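You operate a simulated robot arm through the tools that you are given. There is no shell and no other tool.

Carry out the task below with a simulated robot arm. There is one attempt and no reset: what you move stays moved.

Task
Put things in order on the white table. At the end: one of the grey pads from the white table is in the green tote; the red block (marked "INK") from the white table stands where the black block (marked "INK") stood; the black block from the white table stands on top of the blue gloves box; the pink stack from the white table is in the blue tray; whatever was shut is shut again. Leave all else as you found it, and nothing knocked over.

The check looks at the end state, three seconds after you hand in, the way a careful person would. Anything else that was tipped, shoved, dropped, spilled or broken makes it a failure.

Robot
A 7-joint arm with a two-finger gripper, fixed in place. Base frame: the origin is at the foot of the arm, x ahead of it, y to its left, z up; the work surface is at about z = 0.8. Readings come in m, rad, newtons and seconds.
With the tool pointing down near the work surface it reaches from about 0.34 to 0.72 m from the base axis. Its first joint turns from -1.152 to 1.152 rad. Payload 2.45 kg.
Tool frame: the origin (TCP) lies between the finger pads and is the grasp point; the fingertips stand 0.026 m ahead of it; z points along the fingers, y is the line along which they close. The gripper opens to 0.096 m. The gripper's body begins 0.069 m behind the TCP.
Orientation is that of the tool frame in the base frame, as [roll, pitch, yaw] about the fixed x, y, z axes, in that order (R = Rz(yaw) Ry(pitch) Rx(roll)). With the fingers straight down and closing along the base's y, the tool's x points along the base's -x, its y along +y and its z along -z.

Tools
- The arm moves only by the tool send_rows. Its argument "commands" is a list of rows, each an object (a shift or turn left out is 0, a gripper value left out holds the last) with "xyz": the shift along the base's x, y, z in units of 150 mm (1.0 is 150 mm), a list of three; "delta_rot": the turn, a rotation vector about the base's x, y, z in units of 120 degrees (1.0 is 120 degrees), a list of three; "fingers": the gripper command, from -1 (shut) to 1 (fully open), values between in proportion. In form: [{"xyz": [x, y, z], "delta_rot": [wx, wy, wz], "fingers": fingers}, ...]. A call has 1 to 20 rows; each row is the pose to reach, as a shift and turn from the pose commanded when the call began. A call with a number of a shift or a turn outside -1 to 1 is refused whole. Rows are played at 5 a second. More than 0.05 m and 0.15 rad between two rows, or a gripper value outside its range, and nothing of the call is played. A pose out of reach is approached as far as the arm can. The call stops where the force on the tool passes 40 N (or 10 N more than at its start, if that is more) or the arm is blocked; 0.2 s more then pass. Each finger halts on what it meets, pressing with about 35 N; the grip force reading is that of the motor and also rises with nothing between the fingers. The clock runs only during rows and for 0.2 s after the last one: add rows that repeat a pose to give the fingers time. The reply holds the time, the measured pose of the TCP, the force on the tool along the base axes, the opening and the grip force, in the units named above and with some noise, with the torque about the TCP (base axes, N m) and any sound that the robot's microphone picked up, and new pictures: "show" is both (left out), scene, wrist or none.
- Cameras (640 x 400 px; columns grow to the right, rows downward): "scene" is fixed at [0.157, -0.3961, 1.3979]; the picture's right is [0.88, -0.48, 0.00], its down [-0.35, -0.64, -0.68] and it looks along [0.33, 0.60, -0.73] (base axes); focal length 214 px, centre (320, 200). "wrist" rides on the gripper at [0.082, 0.003, -0.098] in the tool frame; the picture's right is [-0.04, 1.00, 0.00], its down [-0.73, -0.03, -0.68] and it looks along [-0.68, -0.03, 0.73] (tool axes); focal length 256 px, centre (320, 200). There is no depth. A picture from a camera that has moved, and an enlarged one, comes with that camera's place and axes in the base frame and with its lens. The place of the scene camera against the robot may be out by one fixed shift of up to 0.018 m in any direction.
- inspect(camera, box): a new picture of the part [left, top, right, bottom] of that camera's present view, enlarged. It takes no simulated time.
- job_done(): hands the job in; it is judged then, once.

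Nothing tells you positions but the pictures and the camera data. Unless the task says otherwise, let go and move clear before handing in.

The tools are called after "Emit:" by a JSON object that holds its "method" and its "body". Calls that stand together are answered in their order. send_rows: Moves the arm, as the interface text tells. Its arguments: {"type":"object","properties":{"commands":{"type":"array","items":{"type":"object","properties":{"xyz":{"type":"array","items":{"type":"number"}},"delta_rot":{"type":"array","items":{"type":"number"}},"fingers":{"type":"number"}}}},"show":{"type":"string","enum":["both","scene","wrist","none"]}},"required":["commands"]} The other tools are called the same way: inspect (camera, box) takes an enlarged picture of a part of a camera's view; job_done () hands the job in.

At the start:

```text
time: 0.0
tool_pos: [0.4253, 0.0704, 1.2048]
ee_rot: [-3.141, 0.001, 3.14]
ft_force: [0.3, -0.3, -0.6]
ft_torque: [-0.01, -0.02, 0.0]
opening: 0.0961
grip_force: 0.1
```

scene: 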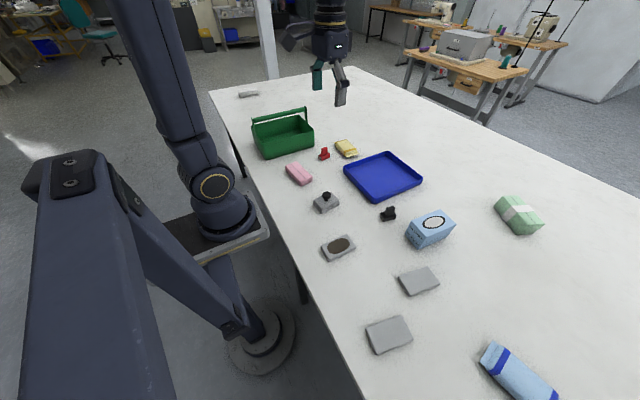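
wrist: 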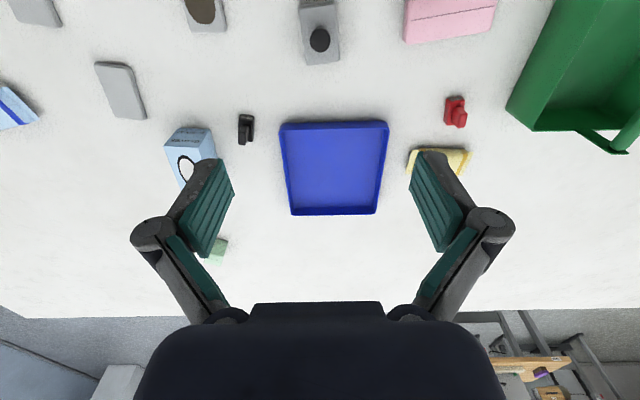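

I see a white table with a green tote, a blue tray, a red block, a black block, a blue gloves box, a pink stack, some grey pads and other items. I'll look closer before moving anything.

Emit:
{"method": "inspect", "body": {"camera": "scene", "box": [230, 80, 390, 180]}}

Emit:
{"method": "inspect", "body": {"camera": "scene", "box": [300, 170, 460, 270]}}

Emit:
{"method": "inspect", "body": {"camera": "scene", "box": [340, 250, 600, 400]}}

Emit:
{"method": "inspect", "body": {"camera": "wrist", "box": [0, 0, 320, 200]}}

Emit:
{"method": "inspect", "body": {"camera": "wrist", "box": [320, 0, 640, 200]}}

```text
4.00 times, centred on (310, 130) of scene
camera zoom: at [0.157, -0.3961, 1.3979], right [0.88, -0.48, 0.0], down [-0.35, -0.64, -0.68], along [0.33, 0.6, -0.73], focal length 858 px, centre (360, 480)
```

zoom: 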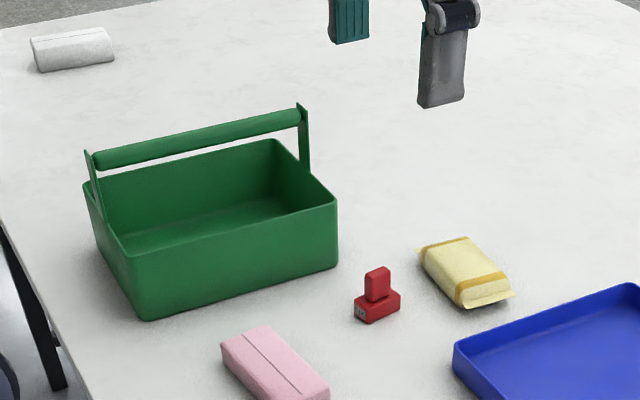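

```text
4.00 times, centred on (380, 220) of scene
camera zoom: at [0.157, -0.3961, 1.3979], right [0.88, -0.48, 0.0], down [-0.35, -0.64, -0.68], along [0.33, 0.6, -0.73], focal length 858 px, centre (80, 120)
```

zoom: 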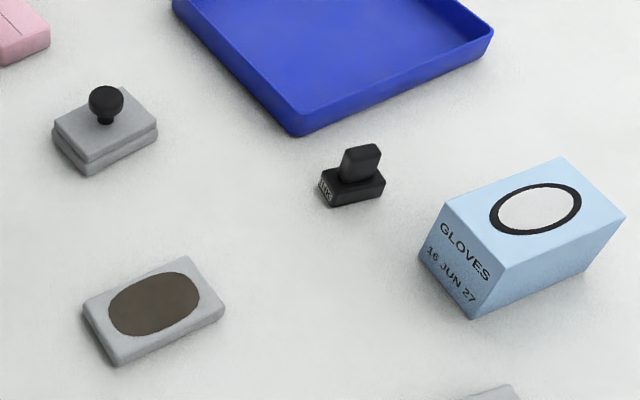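

```text
2.46 times, centred on (470, 325) of scene
camera zoom: at [0.157, -0.3961, 1.3979], right [0.88, -0.48, 0.0], down [-0.35, -0.64, -0.68], along [0.33, 0.6, -0.73], focal length 528 px, centre (-49, -108)
```

zoom: 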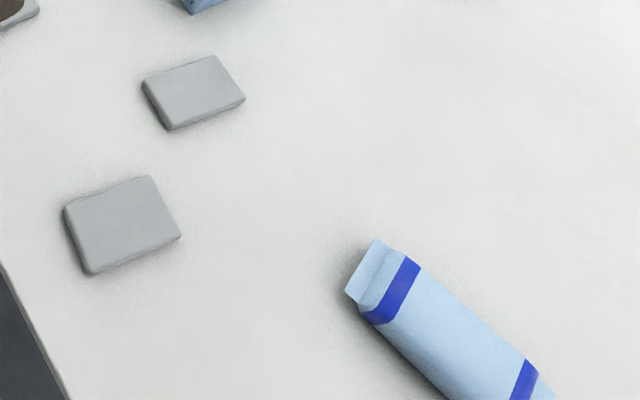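

```text
2.00 times, centred on (160, 100) of wrist
camera zoom: at [0.3435, 0.0734, 1.3032], right [0.04, 1.0, 0.0], down [0.73, -0.03, 0.68], along [0.68, -0.03, -0.73], focal length 512 px, centre (640, 400)
```

zoom: 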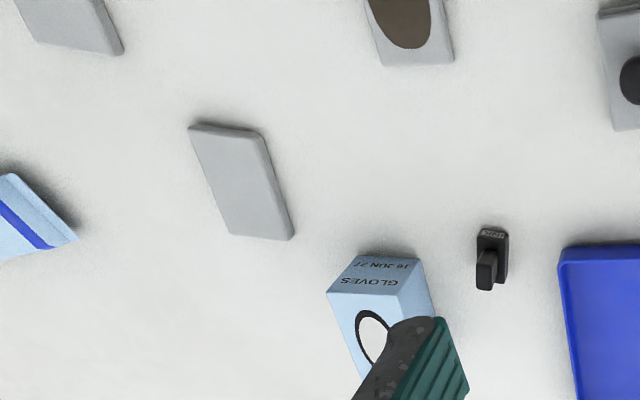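

```text
2.00 times, centred on (480, 100) of wrist
camera zoom: at [0.3435, 0.0734, 1.3032], right [0.04, 1.0, 0.0], down [0.73, -0.03, 0.68], along [0.68, -0.03, -0.73], focal length 512 px, centre (0, 400)
```

zoom: 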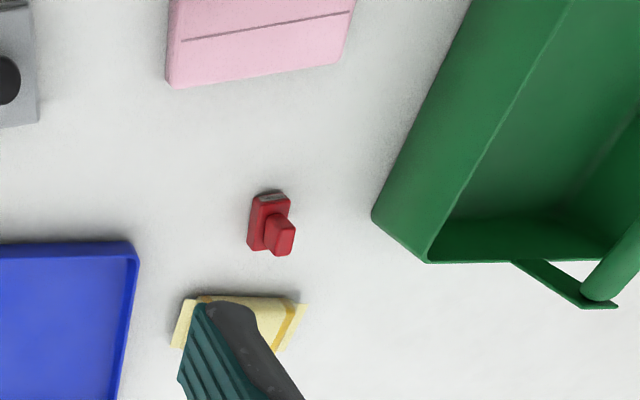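

The table holds a red INK block near (0.575, 0.33), a black INK block near (0.597, -0.095), and the gloves box near (0.66, -0.21), about 7 cm tall. The pink stack is near (0.42, 0.27), and two plain grey pads lie on the right. I'll move above the black block for a closer look.

Emit:
{"method": "send_rows", "body": {"commands": [{"xyz": [0.15, -0.16, -0.15]}, {"xyz": [0.3, -0.33, -0.3]}, {"xyz": [0.45, -0.5, -0.45]}, {"xyz": [0.6, -0.66, -0.6]}, {"xyz": [0.75, -0.83, -0.75]}, {"xyz": [0.9, -1.0, -0.9]}, {"xyz": [0.9, -1.0, -0.9]}], "show": "both"}}

```text
time: 1.6
tool_pos: [0.5605, -0.0801, 1.0698]
ee_rot: [-3.141, 0.002, -3.141]
ft_force: [0.3, 0.5, 0.3]
ft_torque: [0.02, 0.0, 0.01]
opening: 0.096
grip_force: 0.0
camera wrist: at [0.4782, -0.0774, 1.1681], right [0.04, 1.0, 0.0], down [0.73, -0.03, 0.68], along [0.68, -0.03, -0.73], focal length 256 px, centre (320, 200)
```

scene: 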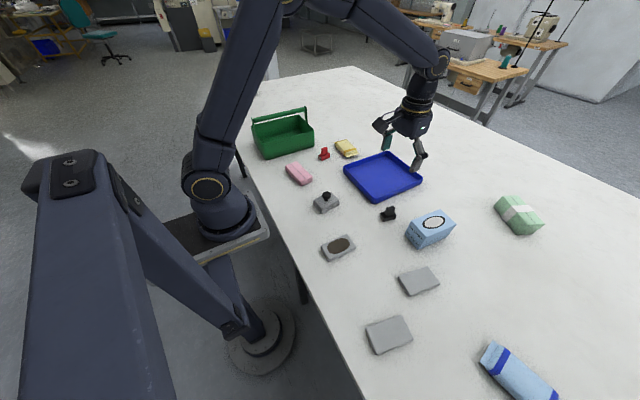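
wrist: 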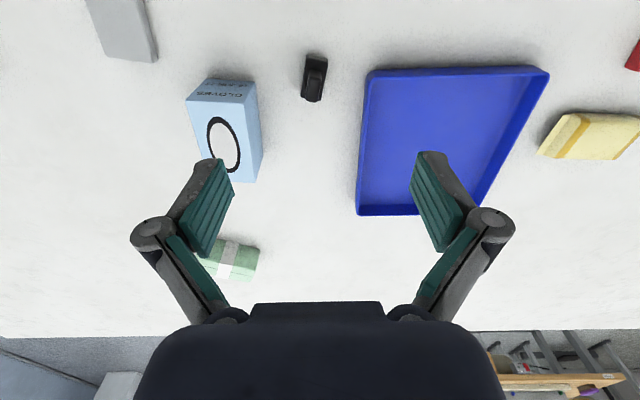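

The arm tracked well and the black block is just ahead of the gripper. I'll zoom in on it and the gloves box to get exact positions.

Emit:
{"method": "inspect", "body": {"camera": "wrist", "box": [270, 40, 366, 100]}}

Emit:
{"method": "inspect", "body": {"camera": "wrist", "box": [160, 60, 320, 160]}}

Emit:
{"method": "inspect", "body": {"camera": "scene", "box": [370, 195, 466, 255]}}

Emit:
{"method": "inspect", "body": {"camera": "scene", "box": [300, 180, 380, 270]}}

```text
6.67 times, centred on (318, 70) of wrist
camera zoom: at [0.4782, -0.0774, 1.1681], right [0.04, 1.0, 0.0], down [0.73, -0.03, 0.68], along [0.68, -0.03, -0.73], focal length 1707 px, centre (333, 1067)
```

zoom: 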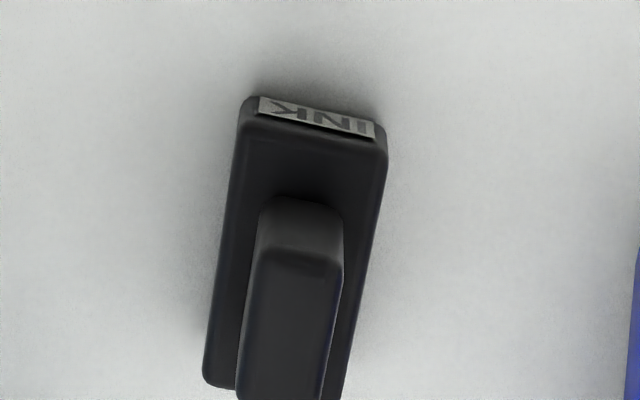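

```text
4.00 times, centred on (240, 110) of wrist
camera zoom: at [0.4782, -0.0774, 1.1681], right [0.04, 1.0, 0.0], down [0.73, -0.03, 0.68], along [0.68, -0.03, -0.73], focal length 1024 px, centre (640, 560)
```

zoom: 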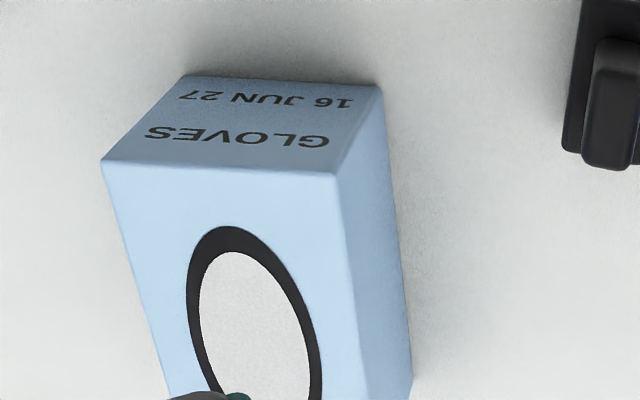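

```text
6.67 times, centred on (418, 225) of scene
camera zoom: at [0.157, -0.3961, 1.3979], right [0.87, -0.48, 0.0], down [-0.35, -0.64, -0.68], along [0.33, 0.6, -0.73], focal length 1430 px, centre (-333, 33)
```

zoom: 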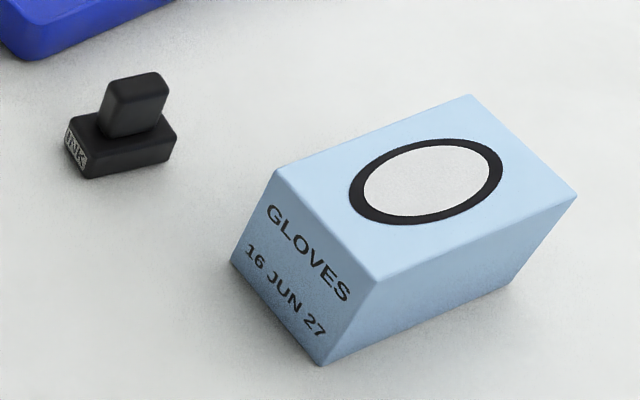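

```text
4.44 times, centred on (340, 225) of scene
camera zoom: at [0.157, -0.3961, 1.3979], right [0.87, -0.48, 0.0], down [-0.35, -0.64, -0.68], along [0.33, 0.6, -0.73], focal length 953 px, centre (231, 89)
```

zoom: 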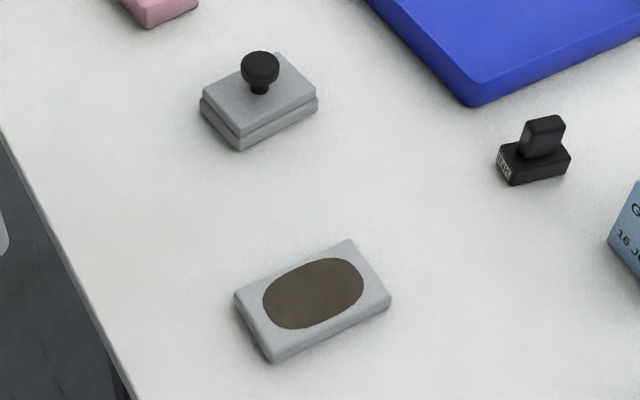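

I measured the black block at about (0.592, -0.091), with its long axis turned about -15°. The gloves box top is at z≈0.875, centred near (0.65, -0.21). I'll hover over the black block with the gripper turned to match and partly open.

Emit:
{"method": "send_rows", "body": {"commands": [{"xyz": [0.05, -0.018, -0.23], "delta_rot": [0, 0, -0.032], "fingers": 0.17}, {"xyz": [0.1, -0.036, -0.46], "delta_rot": [0, 0, -0.064], "fingers": 0.17}, {"xyz": [0.15, -0.055, -0.7], "delta_rot": [0, 0, -0.095], "fingers": 0.17}, {"xyz": [0.21, -0.073, -0.93], "delta_rot": [0, 0, -0.125], "fingers": 0.17}, {"xyz": [0.21, -0.073, -0.93], "delta_rot": [0, 0, -0.125], "fingers": 0.17}], "show": "both"}}

```text
time: 2.8
tool_pos: [0.5923, -0.0907, 0.9298]
ee_rot: [-3.141, -0.001, 2.878]
ft_force: [-0.5, -0.5, 0.6]
ft_torque: [-0.03, 0.03, 0.01]
opening: 0.056
grip_force: 0.0
camera wrist: at [0.5134, -0.0665, 1.0276], right [0.3, 0.95, 0.0], down [0.7, -0.22, 0.68], along [0.65, -0.2, -0.73], focal length 256 px, centre (320, 200)
```

scene: 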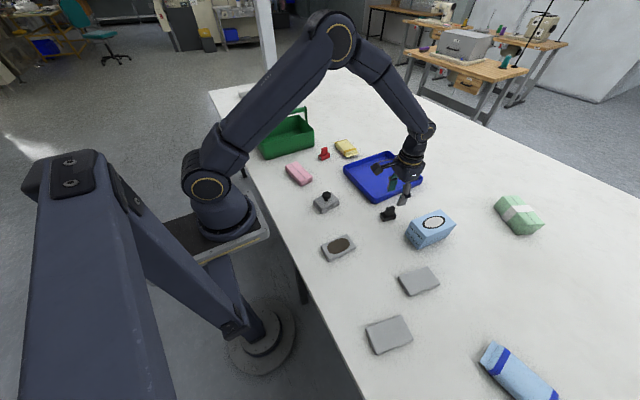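
wrist: 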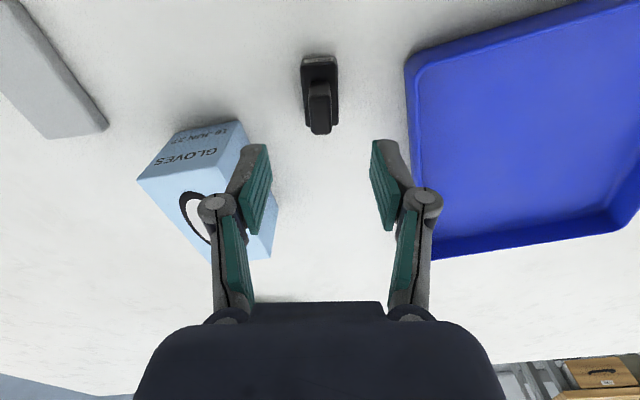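

The gripper is now in line with the block. I'll zoom in to refine the offset before descending.

Emit:
{"method": "inspect", "body": {"camera": "wrist", "box": [270, 40, 366, 145]}}

```text
3.81 times, centred on (318, 92) of wrist
camera zoom: at [0.5134, -0.0665, 1.0276], right [0.3, 0.95, 0.0], down [0.7, -0.22, 0.68], along [0.65, -0.2, -0.73], focal length 975 px, centre (328, 610)
```

zoom: 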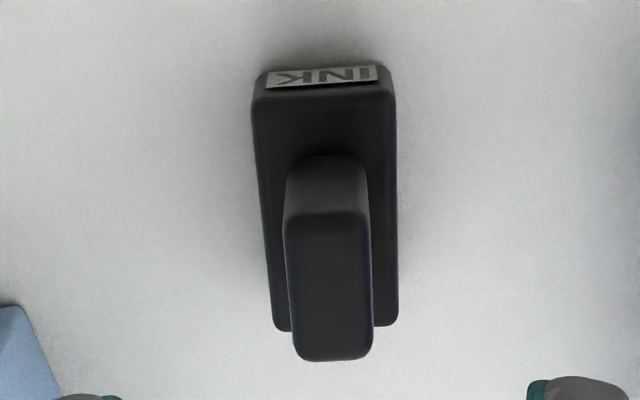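

The block is centred under the gripper to within a millimetre or so, and its base is about 50 by 28 mm. I'll go straight down next.

Emit:
{"method": "send_rows", "body": {"commands": [{"xyz": [0, 0, -0.2]}, {"xyz": [0, 0, -0.4]}, {"xyz": [0, 0, -0.55]}, {"xyz": [0, 0, -0.655]}, {"xyz": [0, 0, -0.655]}], "show": "both"}}

```text
time: 4.0
tool_pos: [0.5917, -0.0916, 0.8325]
ee_rot: [3.141, 0.0, 2.881]
ft_force: [0.5, -0.1, 0.7]
ft_torque: [0.01, 0.01, 0.01]
opening: 0.0561
grip_force: 0.1
camera wrist: at [0.5136, -0.0667, 0.9304], right [0.3, 0.95, 0.0], down [0.7, -0.22, 0.68], along [0.65, -0.2, -0.73], focal length 256 px, centre (320, 200)
```

scene: 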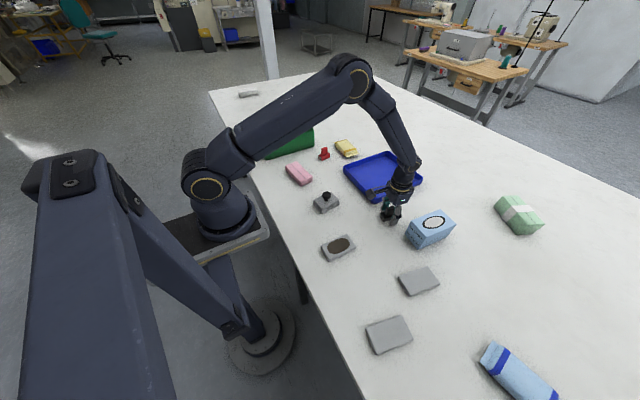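
wrist: 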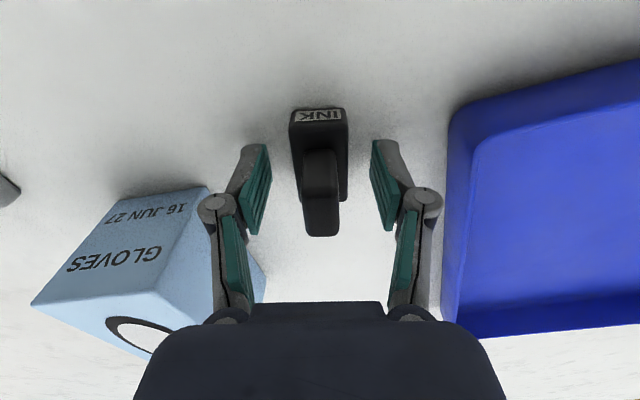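

The block sits midway between the fingers. I'll close on it and lift slightly.

Emit:
{"method": "send_rows", "body": {"commands": [{"xyz": [0, 0, 0], "fingers": -1}, {"xyz": [0, 0, 0], "fingers": -1}, {"xyz": [0, 0, 0], "fingers": -1}, {"xyz": [0, 0, 0], "fingers": -1}, {"xyz": [0, 0, 0], "fingers": -1}], "show": "wrist"}}

```text
time: 5.2
tool_pos: [0.5908, -0.0912, 0.8334]
ee_rot: [3.141, 0.0, 2.88]
ft_force: [0.4, 0.1, 0.3]
ft_torque: [-0.01, -0.05, 0.0]
opening: 0.0279
grip_force: 34.0
camera wrist: at [0.5136, -0.0667, 0.9306], right [0.3, 0.95, 0.0], down [0.7, -0.22, 0.68], along [0.65, -0.2, -0.73], focal length 256 px, centre (320, 200)
```

wrist: 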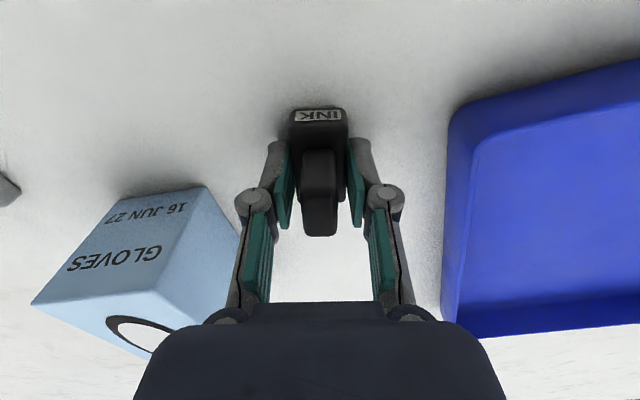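

The grip is firm at 28 mm opening. I'll lift straight up, then travel over the gloves box.

Emit:
{"method": "send_rows", "body": {"commands": [{"xyz": [0, 0, 0.15]}, {"xyz": [0, 0, 0.35]}, {"xyz": [0, 0, 0.6]}, {"xyz": [0, 0, 0.87]}, {"xyz": [0.09, -0.2, 0.87], "delta_rot": [0, 0, 0.02]}, {"xyz": [0.19, -0.4, 0.87], "delta_rot": [0, 0, 0.04]}, {"xyz": [0.28, -0.6, 0.87], "delta_rot": [0, 0, 0.06]}, {"xyz": [0.373, -0.793, 0.87], "delta_rot": [0, 0, 0.079]}, {"xyz": [0.373, -0.793, 0.87], "delta_rot": [0, 0, 0.079]}], "show": "both"}}

```text
time: 7.2
tool_pos: [0.648, -0.2111, 0.9623]
ee_rot: [-3.141, -0.001, 3.045]
ft_force: [-0.1, -0.4, -1.6]
ft_torque: [0.01, 0.01, 0.0]
opening: 0.0277
grip_force: 34.7
camera wrist: at [0.5669, -0.1991, 1.0603], right [0.14, 0.99, 0.0], down [0.73, -0.1, 0.68], along [0.67, -0.09, -0.73], focal length 256 px, centre (320, 200)
```

scene: 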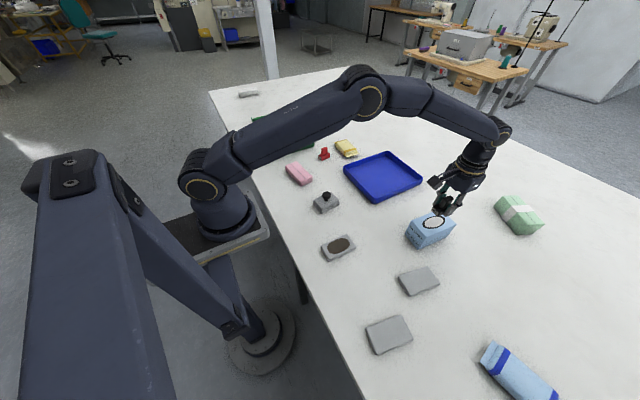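
wrist: 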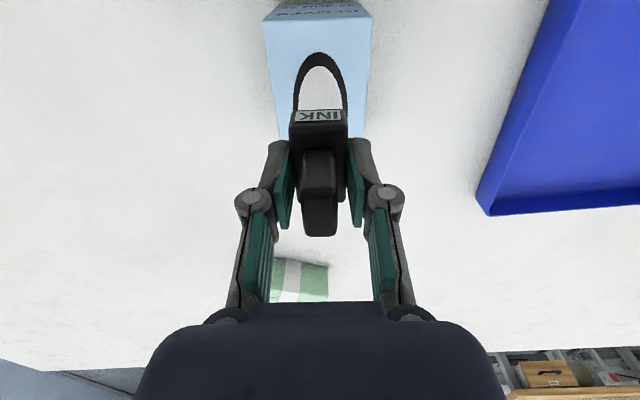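

The box is centred under the block both ways, and contact should come at a TCP height of about 0.907. I'll descend to just above that and check.

Emit:
{"method": "send_rows", "body": {"commands": [{"xyz": [0, 0, -0.15]}, {"xyz": [0, 0, -0.27]}, {"xyz": [0, 0, -0.335]}, {"xyz": [0, 0, -0.335]}], "show": "both"}}

Emit:
{"method": "inspect", "body": {"camera": "scene", "box": [390, 170, 486, 260]}}

```text
time: 8.2
tool_pos: [0.6479, -0.21, 0.9131]
ee_rot: [3.14, 0.0, 3.045]
ft_force: [0.3, -0.1, -1.2]
ft_torque: [0.02, 0.02, -0.01]
opening: 0.0277
grip_force: 34.9
camera wrist: at [0.5666, -0.1988, 1.0112], right [0.14, 0.99, 0.0], down [0.73, -0.1, 0.68], along [0.67, -0.09, -0.73], focal length 256 px, centre (320, 200)
```

scene: 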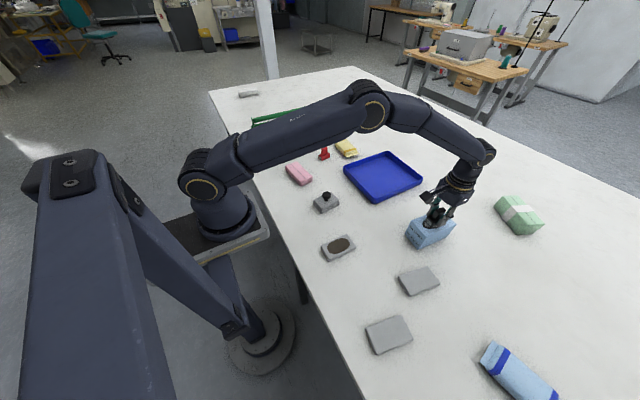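
wrist: 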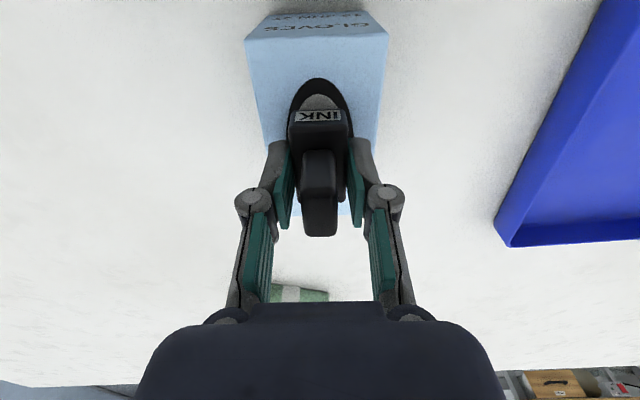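

```text
4.44 times, centred on (438, 215) of scene
camera zoom: at [0.1571, -0.3961, 1.3979], right [0.88, -0.48, 0.0], down [-0.35, -0.64, -0.68], along [0.33, 0.6, -0.73], focal length 953 px, centre (-204, 133)
```

zoom: 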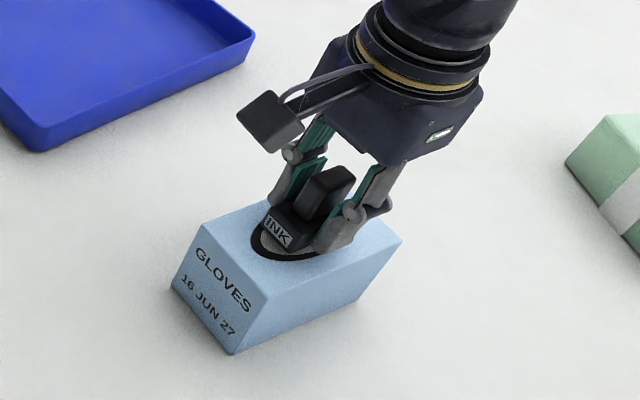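

There's no contact yet and the position still looks right. I'll lower it in small steps until I feel contact.

Emit:
{"method": "send_rows", "body": {"commands": [{"xyz": [0, 0, -0.012]}, {"xyz": [0, 0, -0.024]}, {"xyz": [0, 0, -0.024]}], "show": "none"}}

```text
time: 9.0
tool_pos: [0.6471, -0.2099, 0.9093]
ee_rot: [-3.141, 0.001, 3.045]
ft_force: [0.1, -0.1, -0.1]
ft_torque: [-0.02, 0.01, -0.01]
opening: 0.0279
grip_force: 35.0
```

Emit:
{"method": "send_rows", "body": {"commands": [{"xyz": [0, 0, -0.008]}, {"xyz": [0, 0, -0.008]}], "show": "none"}}

```text
time: 9.6
tool_pos: [0.6462, -0.2104, 0.9085]
ee_rot: [-3.142, -0.001, 3.045]
ft_force: [0.2, -0.3, 0.2]
ft_torque: [0.0, -0.01, -0.03]
opening: 0.0281
grip_force: 34.7
```

Emit:
{"method": "send_rows", "body": {"commands": [{"xyz": [0, 0, -0.007]}, {"xyz": [0, 0, -0.007]}], "show": "none"}}

```text
time: 10.2
tool_pos: [0.6478, -0.2108, 0.9079]
ee_rot: [3.141, 0.002, 3.045]
ft_force: [-2.5, -0.2, 7.1]
ft_torque: [-0.01, 0.15, 0.0]
opening: 0.0278
grip_force: 35.5
```

Contact shows 7 N, so the block is resting on the box. I'll open just enough to release, then look.

Emit:
{"method": "send_rows", "body": {"commands": [{"xyz": [0, 0, 0.003], "fingers": -0.3}, {"xyz": [0, 0, 0.003], "fingers": 0.0}, {"xyz": [0, 0, 0.003], "fingers": 0.17}, {"xyz": [0, 0, 0.003], "fingers": 0.17}], "show": "both"}}

Emit:
{"method": "inspect", "body": {"camera": "scene", "box": [390, 170, 486, 260]}}

```text
time: 11.2
tool_pos: [0.6485, -0.2092, 0.9077]
ee_rot: [3.142, 0.001, 3.046]
ft_force: [0.5, 1.0, -0.4]
ft_torque: [0.02, 0.0, -0.01]
opening: 0.0562
grip_force: 0.1
camera wrist: at [0.5665, -0.1987, 1.0054], right [0.14, 0.99, 0.0], down [0.73, -0.1, 0.68], along [0.67, -0.09, -0.73], focal length 256 px, centre (320, 200)
```

scene: 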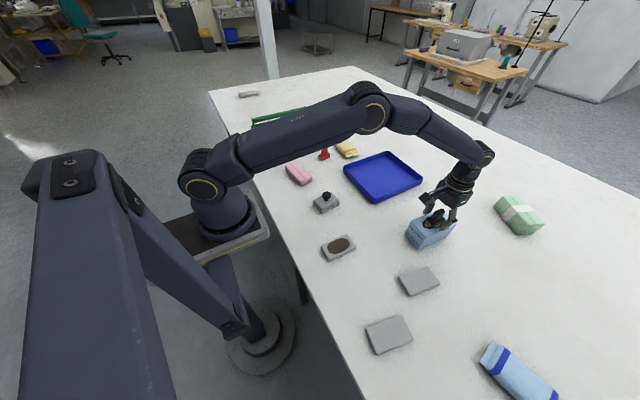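
wrist: 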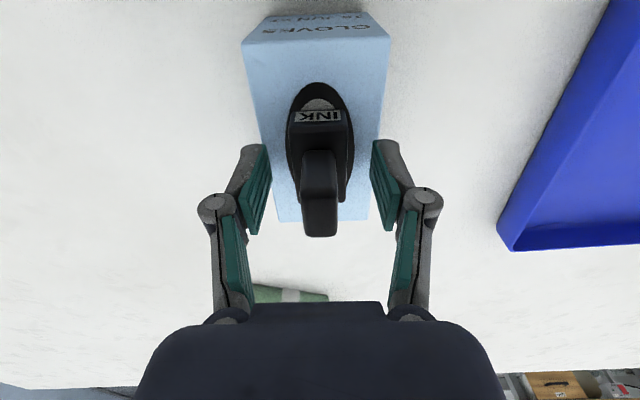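

```text
4.44 times, centred on (438, 215) of scene
camera zoom: at [0.157, -0.3961, 1.3979], right [0.88, -0.48, 0.0], down [-0.35, -0.64, -0.68], along [0.33, 0.6, -0.73], focal length 953 px, centre (-204, 133)
```

zoom: 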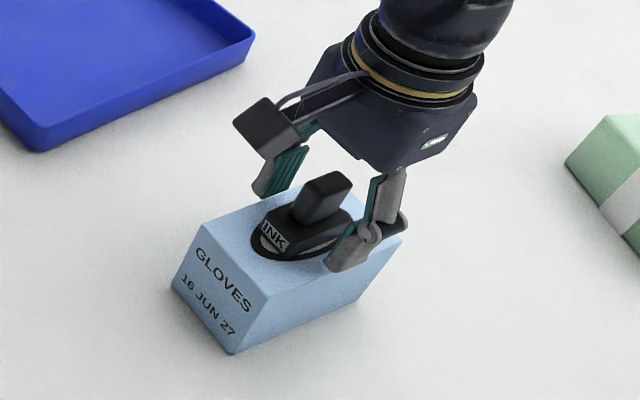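

The black block now stands in the middle of the gloves box and the box hasn't shifted. I'll rise clear and travel toward the red block.

Emit:
{"method": "send_rows", "body": {"commands": [{"xyz": [0, 0, 0.2]}, {"xyz": [0, 0, 0.5]}, {"xyz": [0, 0, 0.8]}, {"xyz": [0, 0, 1.0]}, {"xyz": [-0.1, 0.25, 1.0], "delta_rot": [0, 0, 0.02]}, {"xyz": [-0.2, 0.5, 1.0], "delta_rot": [0, 0, 0.046]}, {"xyz": [-0.3, 0.75, 1.0], "delta_rot": [0, 0, 0.046]}, {"xyz": [-0.4, 1.0, 1.0], "delta_rot": [0, 0, 0.046]}], "show": "none"}}

Emit:
{"method": "send_rows", "body": {"commands": [{"xyz": [-0.05, 0.25, 0]}, {"xyz": [-0.1, 0.5, 0]}, {"xyz": [-0.15, 0.75, 0]}, {"xyz": [-0.2, 1.0, 0]}], "show": "none"}}

Emit:
{"method": "send_rows", "body": {"commands": [{"xyz": [0, 0.25, 0]}, {"xyz": [0, 0.5, 0]}, {"xyz": [0, 0.75, 0]}, {"xyz": [0, 1.0, 0]}, {"xyz": [0, 1.0, 0]}], "show": "both"}}

```text
time: 13.0
tool_pos: [0.5882, -0.0594, 1.057]
ee_rot: [3.141, -0.001, 3.14]
ft_force: [-0.2, 0.6, 0.2]
ft_torque: [-0.02, -0.01, 0.01]
opening: 0.0562
grip_force: 0.0
```

```text
time: 14.0
tool_pos: [0.5572, 0.0908, 1.0578]
ee_rot: [3.141, 0.0, 3.14]
ft_force: [0.5, -0.2, 0.2]
ft_torque: [-0.04, -0.02, -0.02]
opening: 0.0564
grip_force: 0.1
```

```text
time: 15.2
tool_pos: [0.5577, 0.2402, 1.0575]
ee_rot: [-3.141, 0.0, 3.141]
ft_force: [-0.6, -0.2, -0.2]
ft_torque: [0.01, 0.03, -0.01]
opening: 0.0561
grip_force: 0.1
camera wrist: at [0.4756, 0.2437, 1.1558], right [0.04, 1.0, 0.0], down [0.73, -0.03, 0.68], along [0.68, -0.03, -0.73], focal length 256 px, centre (320, 200)
```

scene: 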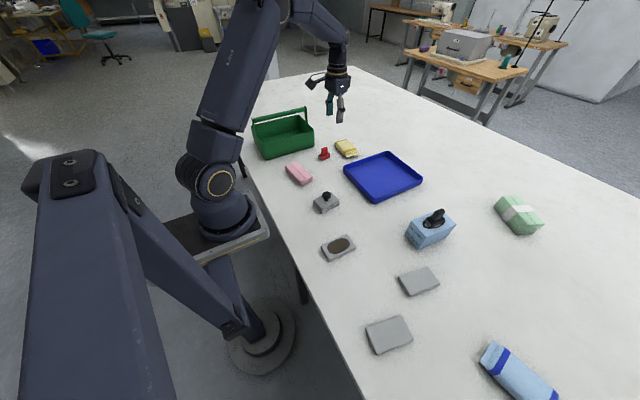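
wrist: 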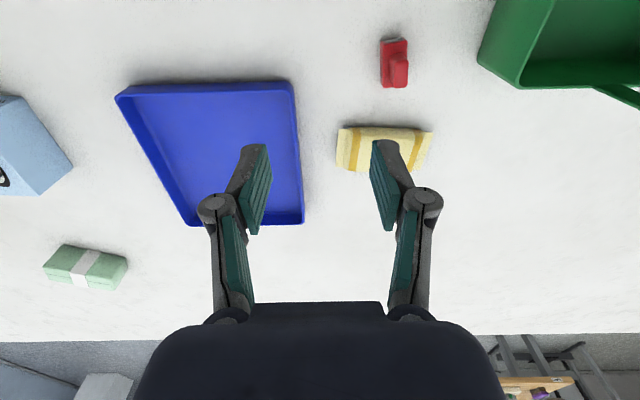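

Emit:
{"method": "inspect", "body": {"camera": "wrist", "box": [350, 30, 446, 90]}}

Emit:
{"method": "inspect", "body": {"camera": "wrist", "box": [320, 0, 640, 200]}}

Emit:
{"method": "inspect", "body": {"camera": "wrist", "box": [90, 60, 330, 240]}}

Emit:
{"method": "inspect", "body": {"camera": "scene", "box": [390, 190, 486, 260]}}

```text
6.67 times, centred on (398, 60) of wrist
camera zoom: at [0.4756, 0.2437, 1.1558], right [0.04, 1.0, 0.0], down [0.73, -0.03, 0.68], along [0.68, -0.03, -0.73], focal length 1707 px, centre (-200, 1133)
```

zoom: 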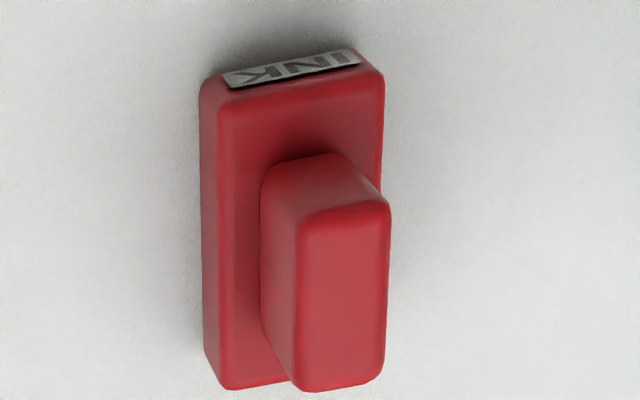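

```text
2.00 times, centred on (480, 100) of wrist
camera zoom: at [0.4756, 0.2437, 1.1558], right [0.04, 1.0, 0.0], down [0.73, -0.03, 0.68], along [0.68, -0.03, -0.73], focal length 512 px, centre (0, 400)
```

zoom: 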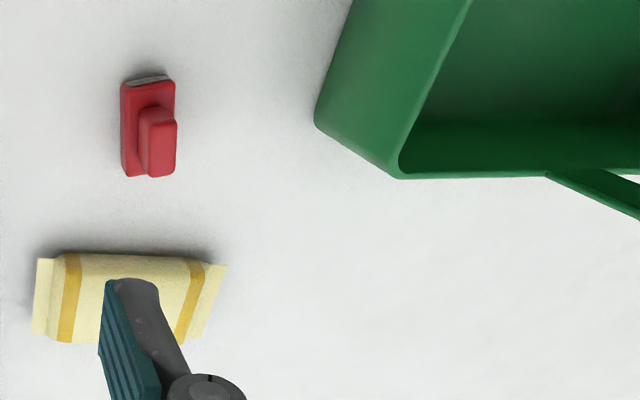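

```text
2.22 times, centred on (210, 150) of wrist
camera zoom: at [0.4756, 0.2437, 1.1558], right [0.04, 1.0, 0.0], down [0.73, -0.03, 0.68], along [0.68, -0.03, -0.73], focal length 569 px, centre (564, 311)
```

zoom: 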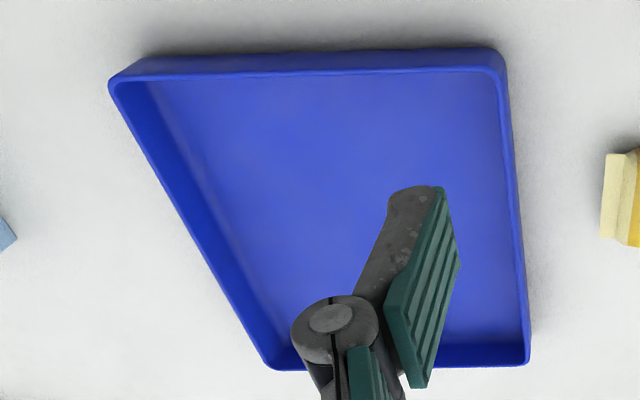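

```text
5.71 times, centred on (438, 225) of scene
camera zoom: at [0.1571, -0.396, 1.3979], right [0.88, -0.48, 0.0], down [-0.35, -0.64, -0.68], along [0.33, 0.6, -0.73], focal length 1226 px, centre (-354, 57)
```

zoom: 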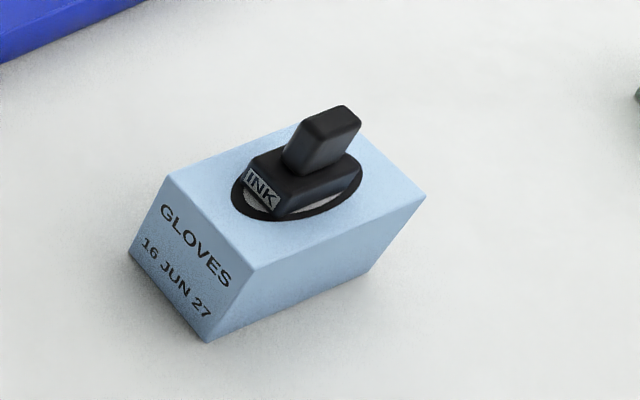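

The red block is at about (0.5735, 0.331), turned about +8.5°. I'll hover over it with the gripper matched to that.

Emit:
{"method": "send_rows", "body": {"commands": [{"xyz": [0.03, 0.15, -0.2], "delta_rot": [0, 0, 0.02]}, {"xyz": [0.06, 0.3, -0.4], "delta_rot": [0, 0, 0.04]}, {"xyz": [0.09, 0.45, -0.6], "delta_rot": [0, 0, 0.06]}, {"xyz": [0.107, 0.605, -0.85], "delta_rot": [0, 0, 0.071]}, {"xyz": [0.107, 0.605, -0.85], "delta_rot": [0, 0, 0.071]}], "show": "wrist"}}

Emit:
{"method": "inspect", "body": {"camera": "wrist", "box": [270, 40, 366, 145]}}

```text
time: 16.4
tool_pos: [0.5751, 0.3312, 0.9295]
ee_rot: [-3.141, 0.0, -2.994]
ft_force: [-0.3, 0.1, -0.3]
ft_torque: [0.04, -0.02, -0.03]
opening: 0.0562
grip_force: 0.0
camera wrist: at [0.4936, 0.3216, 1.0273], right [-0.11, 0.99, 0.0], down [0.73, 0.08, 0.68], along [0.68, 0.07, -0.73], focal length 256 px, centre (320, 200)
```

wrist: 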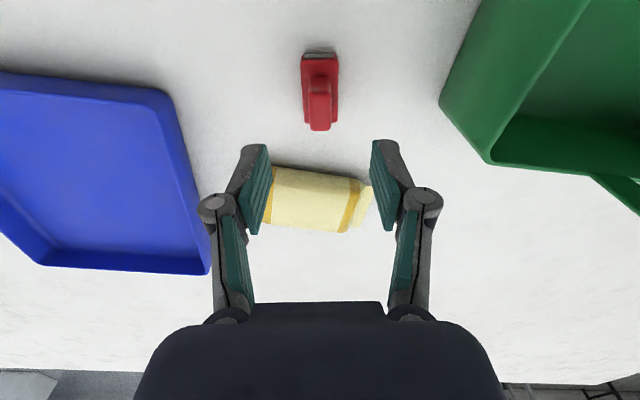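

```text
3.81 times, centred on (318, 92) of wrist
camera zoom: at [0.4936, 0.3216, 1.0273], right [-0.11, 0.99, 0.0], down [0.73, 0.08, 0.68], along [0.68, 0.07, -0.73], focal length 975 px, centre (328, 610)
```

zoom: 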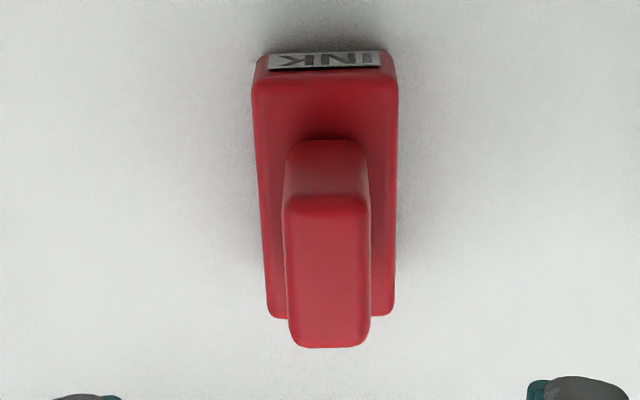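

The red block is well lined up, just 3 mm nearer than the gripper centre. I'll apply that small correction and descend.

Emit:
{"method": "send_rows", "body": {"commands": [{"xyz": [-0.019, -0.01, -0.1], "delta_rot": [0, 0, -0.008]}, {"xyz": [-0.019, -0.01, -0.3], "delta_rot": [0, 0, -0.008]}, {"xyz": [-0.019, -0.01, -0.5], "delta_rot": [0, 0, -0.008]}, {"xyz": [-0.019, -0.01, -0.649], "delta_rot": [0, 0, -0.008]}, {"xyz": [-0.019, -0.01, -0.649], "delta_rot": [0, 0, -0.008]}], "show": "wrist"}}

```text
time: 17.6
tool_pos: [0.5713, 0.3288, 0.8324]
ee_rot: [-3.14, 0.0, -3.01]
ft_force: [0.8, 0.5, -0.4]
ft_torque: [0.01, 0.0, 0.0]
opening: 0.0561
grip_force: 0.1
camera wrist: at [0.4898, 0.3217, 0.9296], right [-0.09, 1.0, 0.0], down [0.73, 0.07, 0.68], along [0.68, 0.06, -0.73], focal length 256 px, centre (320, 200)
```

wrist: 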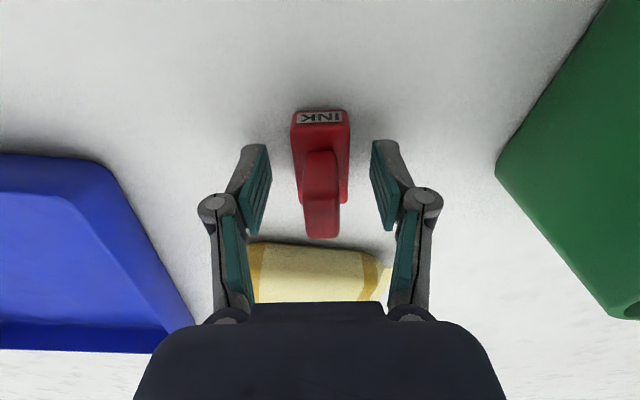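

The red block is in the same place between the fingers as the black one was. I'll close and lift.

Emit:
{"method": "send_rows", "body": {"commands": [{"xyz": [0, 0, 0], "fingers": -1}, {"xyz": [0, 0, 0], "fingers": -1}, {"xyz": [0, 0, 0], "fingers": -1}, {"xyz": [0, 0, 0], "fingers": -1}, {"xyz": [0, 0, 0], "fingers": -1}, {"xyz": [0, 0, 0.15], "fingers": -1}, {"xyz": [0, 0, 0.4], "fingers": -1}, {"xyz": [0, 0, 0.7], "fingers": -1}, {"xyz": [0, 0, 1.0], "fingers": -1}, {"xyz": [0, 0, 1.0], "fingers": -1}], "show": "both"}}

```text
time: 19.8
tool_pos: [0.5713, 0.3305, 0.9827]
ee_rot: [-3.14, 0.0, -3.009]
ft_force: [-0.1, -0.3, 0.4]
ft_torque: [0.01, 0.0, -0.03]
opening: 0.0279
grip_force: 35.0
camera wrist: at [0.4901, 0.323, 1.0806], right [-0.09, 1.0, 0.0], down [0.73, 0.07, 0.68], along [0.68, 0.06, -0.73], focal length 256 px, centre (320, 200)
```

scene: 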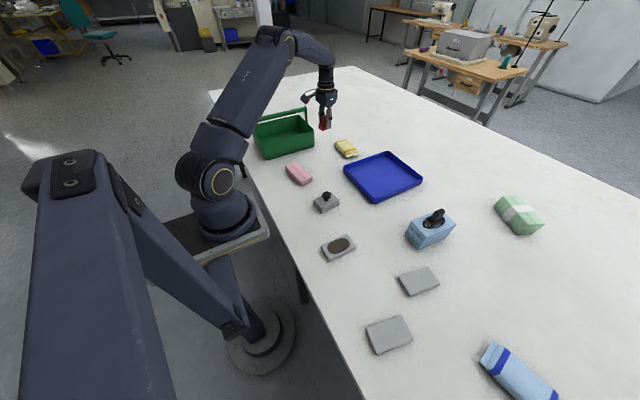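
wrist: 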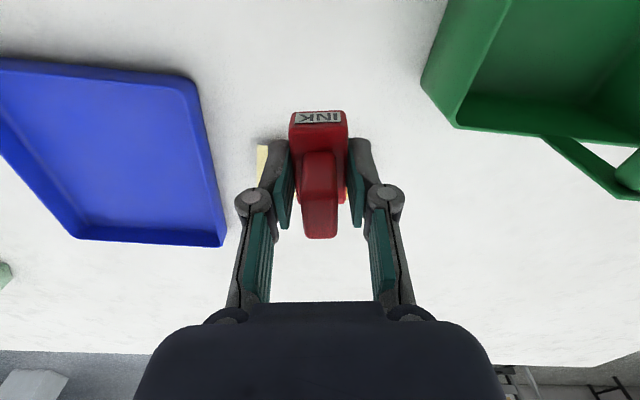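

I have the red block. I'll carry it over the tray to where the black block stood, at (0.592, -0.0905) with -15° yaw.

Emit:
{"method": "send_rows", "body": {"commands": [{"xyz": [0.01, -0.25, 0], "delta_rot": [0, 0, -0.015]}, {"xyz": [0.02, -0.5, 0], "delta_rot": [0, 0, -0.03]}, {"xyz": [0.03, -0.75, 0], "delta_rot": [0, 0, -0.045]}, {"xyz": [0.04, -1.0, 0], "delta_rot": [0, 0, -0.06]}], "show": "none"}}

Emit:
{"method": "send_rows", "body": {"commands": [{"xyz": [0.01, -0.25, 0], "delta_rot": [0, 0, -0.015]}, {"xyz": [0.02, -0.5, 0], "delta_rot": [0, 0, -0.03]}, {"xyz": [0.03, -0.75, 0], "delta_rot": [0, 0, -0.045]}, {"xyz": [0.04, -1.0, 0], "delta_rot": [0, 0, -0.06]}], "show": "none"}}

Emit:
{"method": "send_rows", "body": {"commands": [{"xyz": [0.01, -0.2, 0], "delta_rot": [0, 0, -0.017]}, {"xyz": [0.02, -0.4, 0], "delta_rot": [0, 0, -0.034]}, {"xyz": [0.04, -0.6, 0], "delta_rot": [0, 0, -0.051]}, {"xyz": [0.059, -0.802, 0], "delta_rot": [0, 0, -0.068]}, {"xyz": [0.059, -0.802, 0], "delta_rot": [0, 0, -0.068]}], "show": "both"}}

```text
time: 20.8
tool_pos: [0.5757, 0.1796, 0.982]
ee_rot: [-3.141, 0.0, -3.137]
ft_force: [-0.2, 0.4, -0.1]
ft_torque: [0.02, 0.0, 0.02]
opening: 0.0277
grip_force: 35.3
```

```text
time: 21.8
tool_pos: [0.582, 0.0284, 0.9807]
ee_rot: [-3.14, 0.001, 3.021]
ft_force: [-0.6, -0.3, -1.0]
ft_torque: [0.03, -0.03, -0.02]
opening: 0.028
grip_force: 35.1
```

```text
time: 23.0
tool_pos: [0.5919, -0.0918, 0.9824]
ee_rot: [3.14, 0.001, 2.881]
ft_force: [0.2, 0.1, -0.8]
ft_torque: [0.0, 0.01, -0.03]
opening: 0.028
grip_force: 35.3
camera wrist: at [0.5144, -0.0666, 1.08], right [0.3, 0.95, 0.0], down [0.7, -0.22, 0.68], along [0.65, -0.2, -0.73], focal length 256 px, centre (320, 200)
```

scene: 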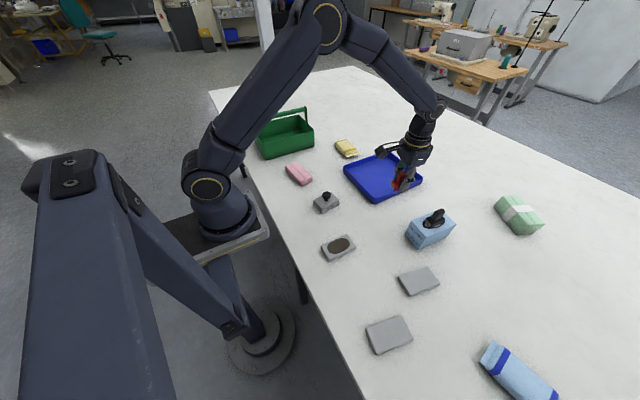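
wrist: 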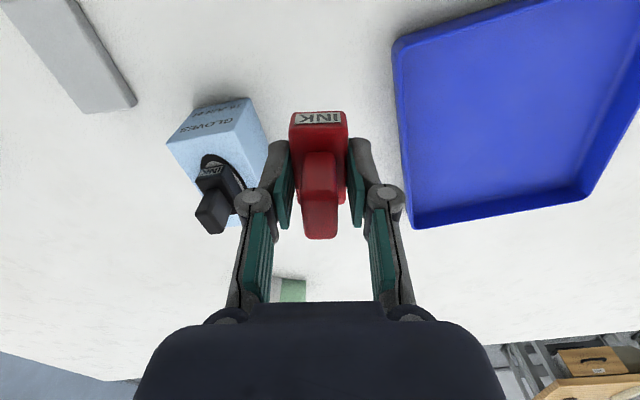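

I'm at the spot and the gloves box with the black block is well clear. I'll lower the red block.

Emit:
{"method": "send_rows", "body": {"commands": [{"xyz": [0, 0, -0.25]}, {"xyz": [0, 0, -0.5]}, {"xyz": [0, 0, -0.75]}, {"xyz": [0, 0, -0.9]}, {"xyz": [0, 0, -0.985]}, {"xyz": [0, 0, -0.985]}], "show": "wrist"}}

Emit:
{"method": "send_rows", "body": {"commands": [{"xyz": [0, 0, -0.01]}, {"xyz": [0, 0, -0.01]}], "show": "none"}}

```text
time: 24.4
tool_pos: [0.5912, -0.0901, 0.8339]
ee_rot: [3.14, 0.001, 2.88]
ft_force: [0.3, 0.7, -0.2]
ft_torque: [0.01, 0.0, 0.01]
opening: 0.0281
grip_force: 35.2
camera wrist: at [0.5136, -0.0665, 0.9319], right [0.3, 0.95, 0.0], down [0.7, -0.22, 0.68], along [0.65, -0.2, -0.73], focal length 256 px, centre (320, 200)
```

wrist: 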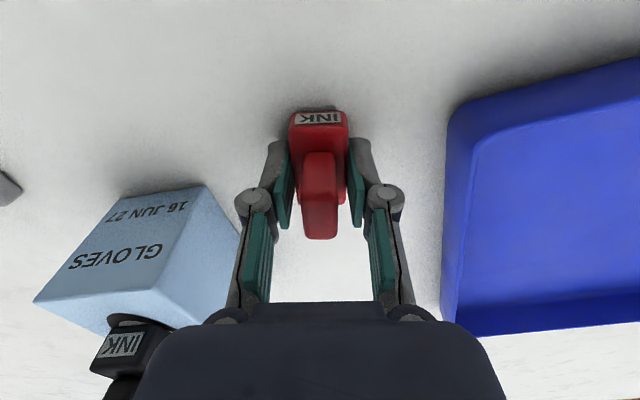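

```text
time: 25.0
tool_pos: [0.591, -0.0905, 0.8336]
ee_rot: [3.14, 0.0, 2.878]
ft_force: [0.1, 0.0, -1.2]
ft_torque: [-0.03, 0.05, -0.01]
opening: 0.0279
grip_force: 35.2
```

Emit:
{"method": "send_rows", "body": {"commands": [{"xyz": [0, 0, -0.007]}, {"xyz": [0, 0, -0.007]}], "show": "none"}}

```text
time: 25.6
tool_pos: [0.5919, -0.0908, 0.8322]
ee_rot: [-3.14, -0.001, 2.88]
ft_force: [-0.7, -1.2, 0.7]
ft_torque: [-0.01, 0.02, -0.01]
opening: 0.0277
grip_force: 35.2
```

Emit:
{"method": "send_rows", "body": {"commands": [{"xyz": [0, 0, -0.005]}, {"xyz": [0, 0, -0.005]}], "show": "none"}}

```text
time: 26.2
tool_pos: [0.5926, -0.091, 0.8314]
ee_rot: [-3.14, 0.001, 2.881]
ft_force: [-2.9, -0.5, 9.5]
ft_torque: [0.02, 0.14, 0.0]
opening: 0.028
grip_force: 34.9
```

The red block is touching the table. I'll release it and rise straight up.

Emit:
{"method": "send_rows", "body": {"commands": [{"xyz": [0, 0, 0.004], "fingers": -0.3}, {"xyz": [0, 0, 0.004], "fingers": 0.0}, {"xyz": [0, 0, 0.004], "fingers": 0.1}, {"xyz": [0, 0, 0.004], "fingers": 0.1}, {"xyz": [0, 0, 0.15], "fingers": 0.1}, {"xyz": [0, 0, 0.4], "fingers": 0.1}, {"xyz": [0, 0, 0.7], "fingers": 0.1}, {"xyz": [0, 0, 1.0], "fingers": 0.1}, {"xyz": [0, 0, 1.0], "fingers": 0.1}], "show": "both"}}

Emit:
{"method": "inspect", "body": {"camera": "wrist", "box": [240, 20, 400, 120]}}

Emit:
{"method": "inspect", "body": {"camera": "scene", "box": [370, 190, 466, 250]}}

```text
time: 28.2
tool_pos: [0.5914, -0.0912, 0.9816]
ee_rot: [-3.141, 0.0, 2.879]
ft_force: [-0.2, -0.4, 0.2]
ft_torque: [0.02, -0.03, -0.01]
opening: 0.0528
grip_force: 0.0
camera wrist: at [0.5142, -0.0661, 1.0795], right [0.3, 0.95, 0.0], down [0.7, -0.22, 0.68], along [0.65, -0.2, -0.73], focal length 256 px, centre (320, 200)
```

scene: 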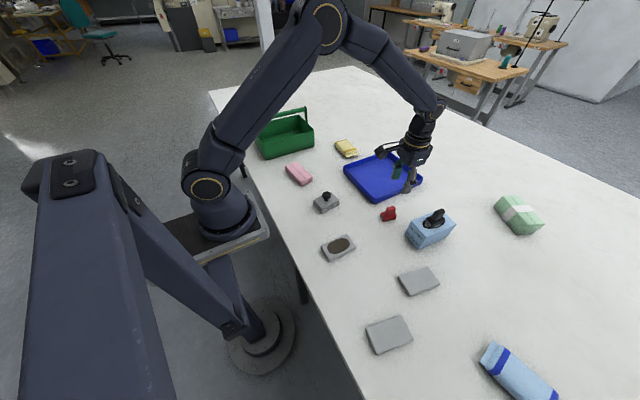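
wrist: 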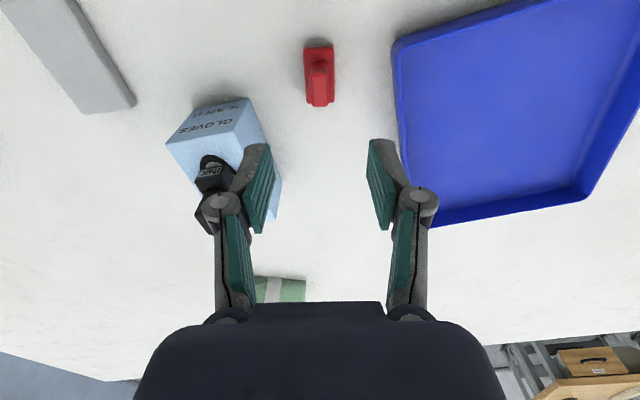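

```text
4.00 times, centred on (320, 70) of wrist
camera zoom: at [0.5142, -0.0661, 1.0795], right [0.3, 0.95, 0.0], down [0.7, -0.22, 0.68], along [0.65, -0.2, -0.73], focal length 1024 px, centre (320, 720)
```

zoom: 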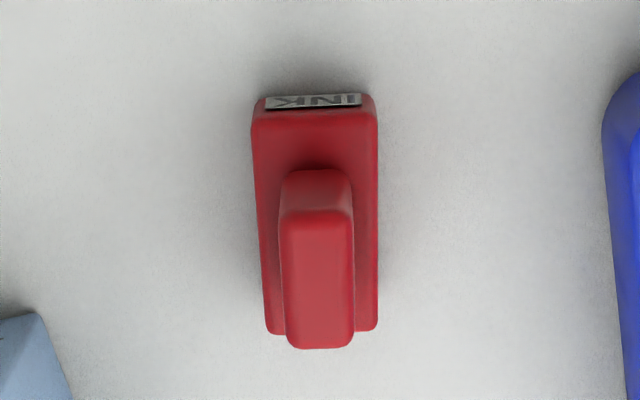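

```text
6.67 times, centred on (418, 220) of scene
camera zoom: at [0.157, -0.3961, 1.3979], right [0.88, -0.48, 0.0], down [-0.35, -0.64, -0.68], along [0.33, 0.6, -0.73], focal length 1430 px, centre (-333, 67)
```

zoom: 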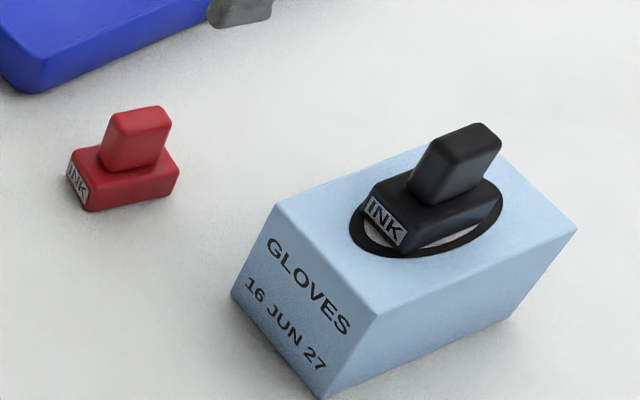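

The red block stands exactly where the black one was, and both are upright. Next is the pink stack, so I'll move over there to look at it and the tote.

Emit:
{"method": "send_rows", "body": {"commands": [{"xyz": [-0.16, 0.25, 0.1], "delta_rot": [0, 0, 0.03]}, {"xyz": [-0.33, 0.5, 0.3], "delta_rot": [0, 0, 0.06]}, {"xyz": [-0.5, 0.75, 0.5], "delta_rot": [0, 0, 0.09]}, {"xyz": [-0.67, 1.0, 0.6], "delta_rot": [0, 0, 0.125]}], "show": "none"}}

Emit:
{"method": "send_rows", "body": {"commands": [{"xyz": [-0.17, 0.25, 0.05]}, {"xyz": [-0.35, 0.5, 0.1]}, {"xyz": [-0.53, 0.75, 0.15]}, {"xyz": [-0.7, 1.0, 0.2]}, {"xyz": [-0.7, 1.0, 0.2]}], "show": "wrist"}}

```text
refused: row 2 steps farther than a row can; nothing moved
```

```text
time: 29.4
tool_pos: [0.4862, 0.0585, 1.0118]
ee_rot: [-3.14, 0.001, 2.881]
ft_force: [-0.8, 0.2, -0.6]
ft_torque: [-0.02, -0.01, 0.02]
opening: 0.053
grip_force: 0.0
camera wrist: at [0.4088, 0.0843, 1.1097], right [0.3, 0.95, 0.0], down [0.7, -0.22, 0.68], along [0.65, -0.2, -0.73], focal length 256 px, centre (320, 200)
```

wrist: 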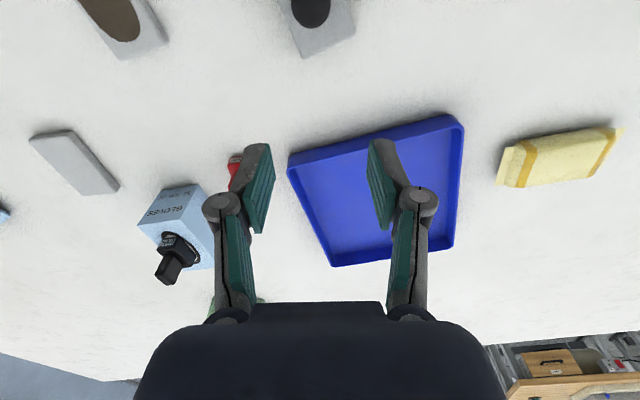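

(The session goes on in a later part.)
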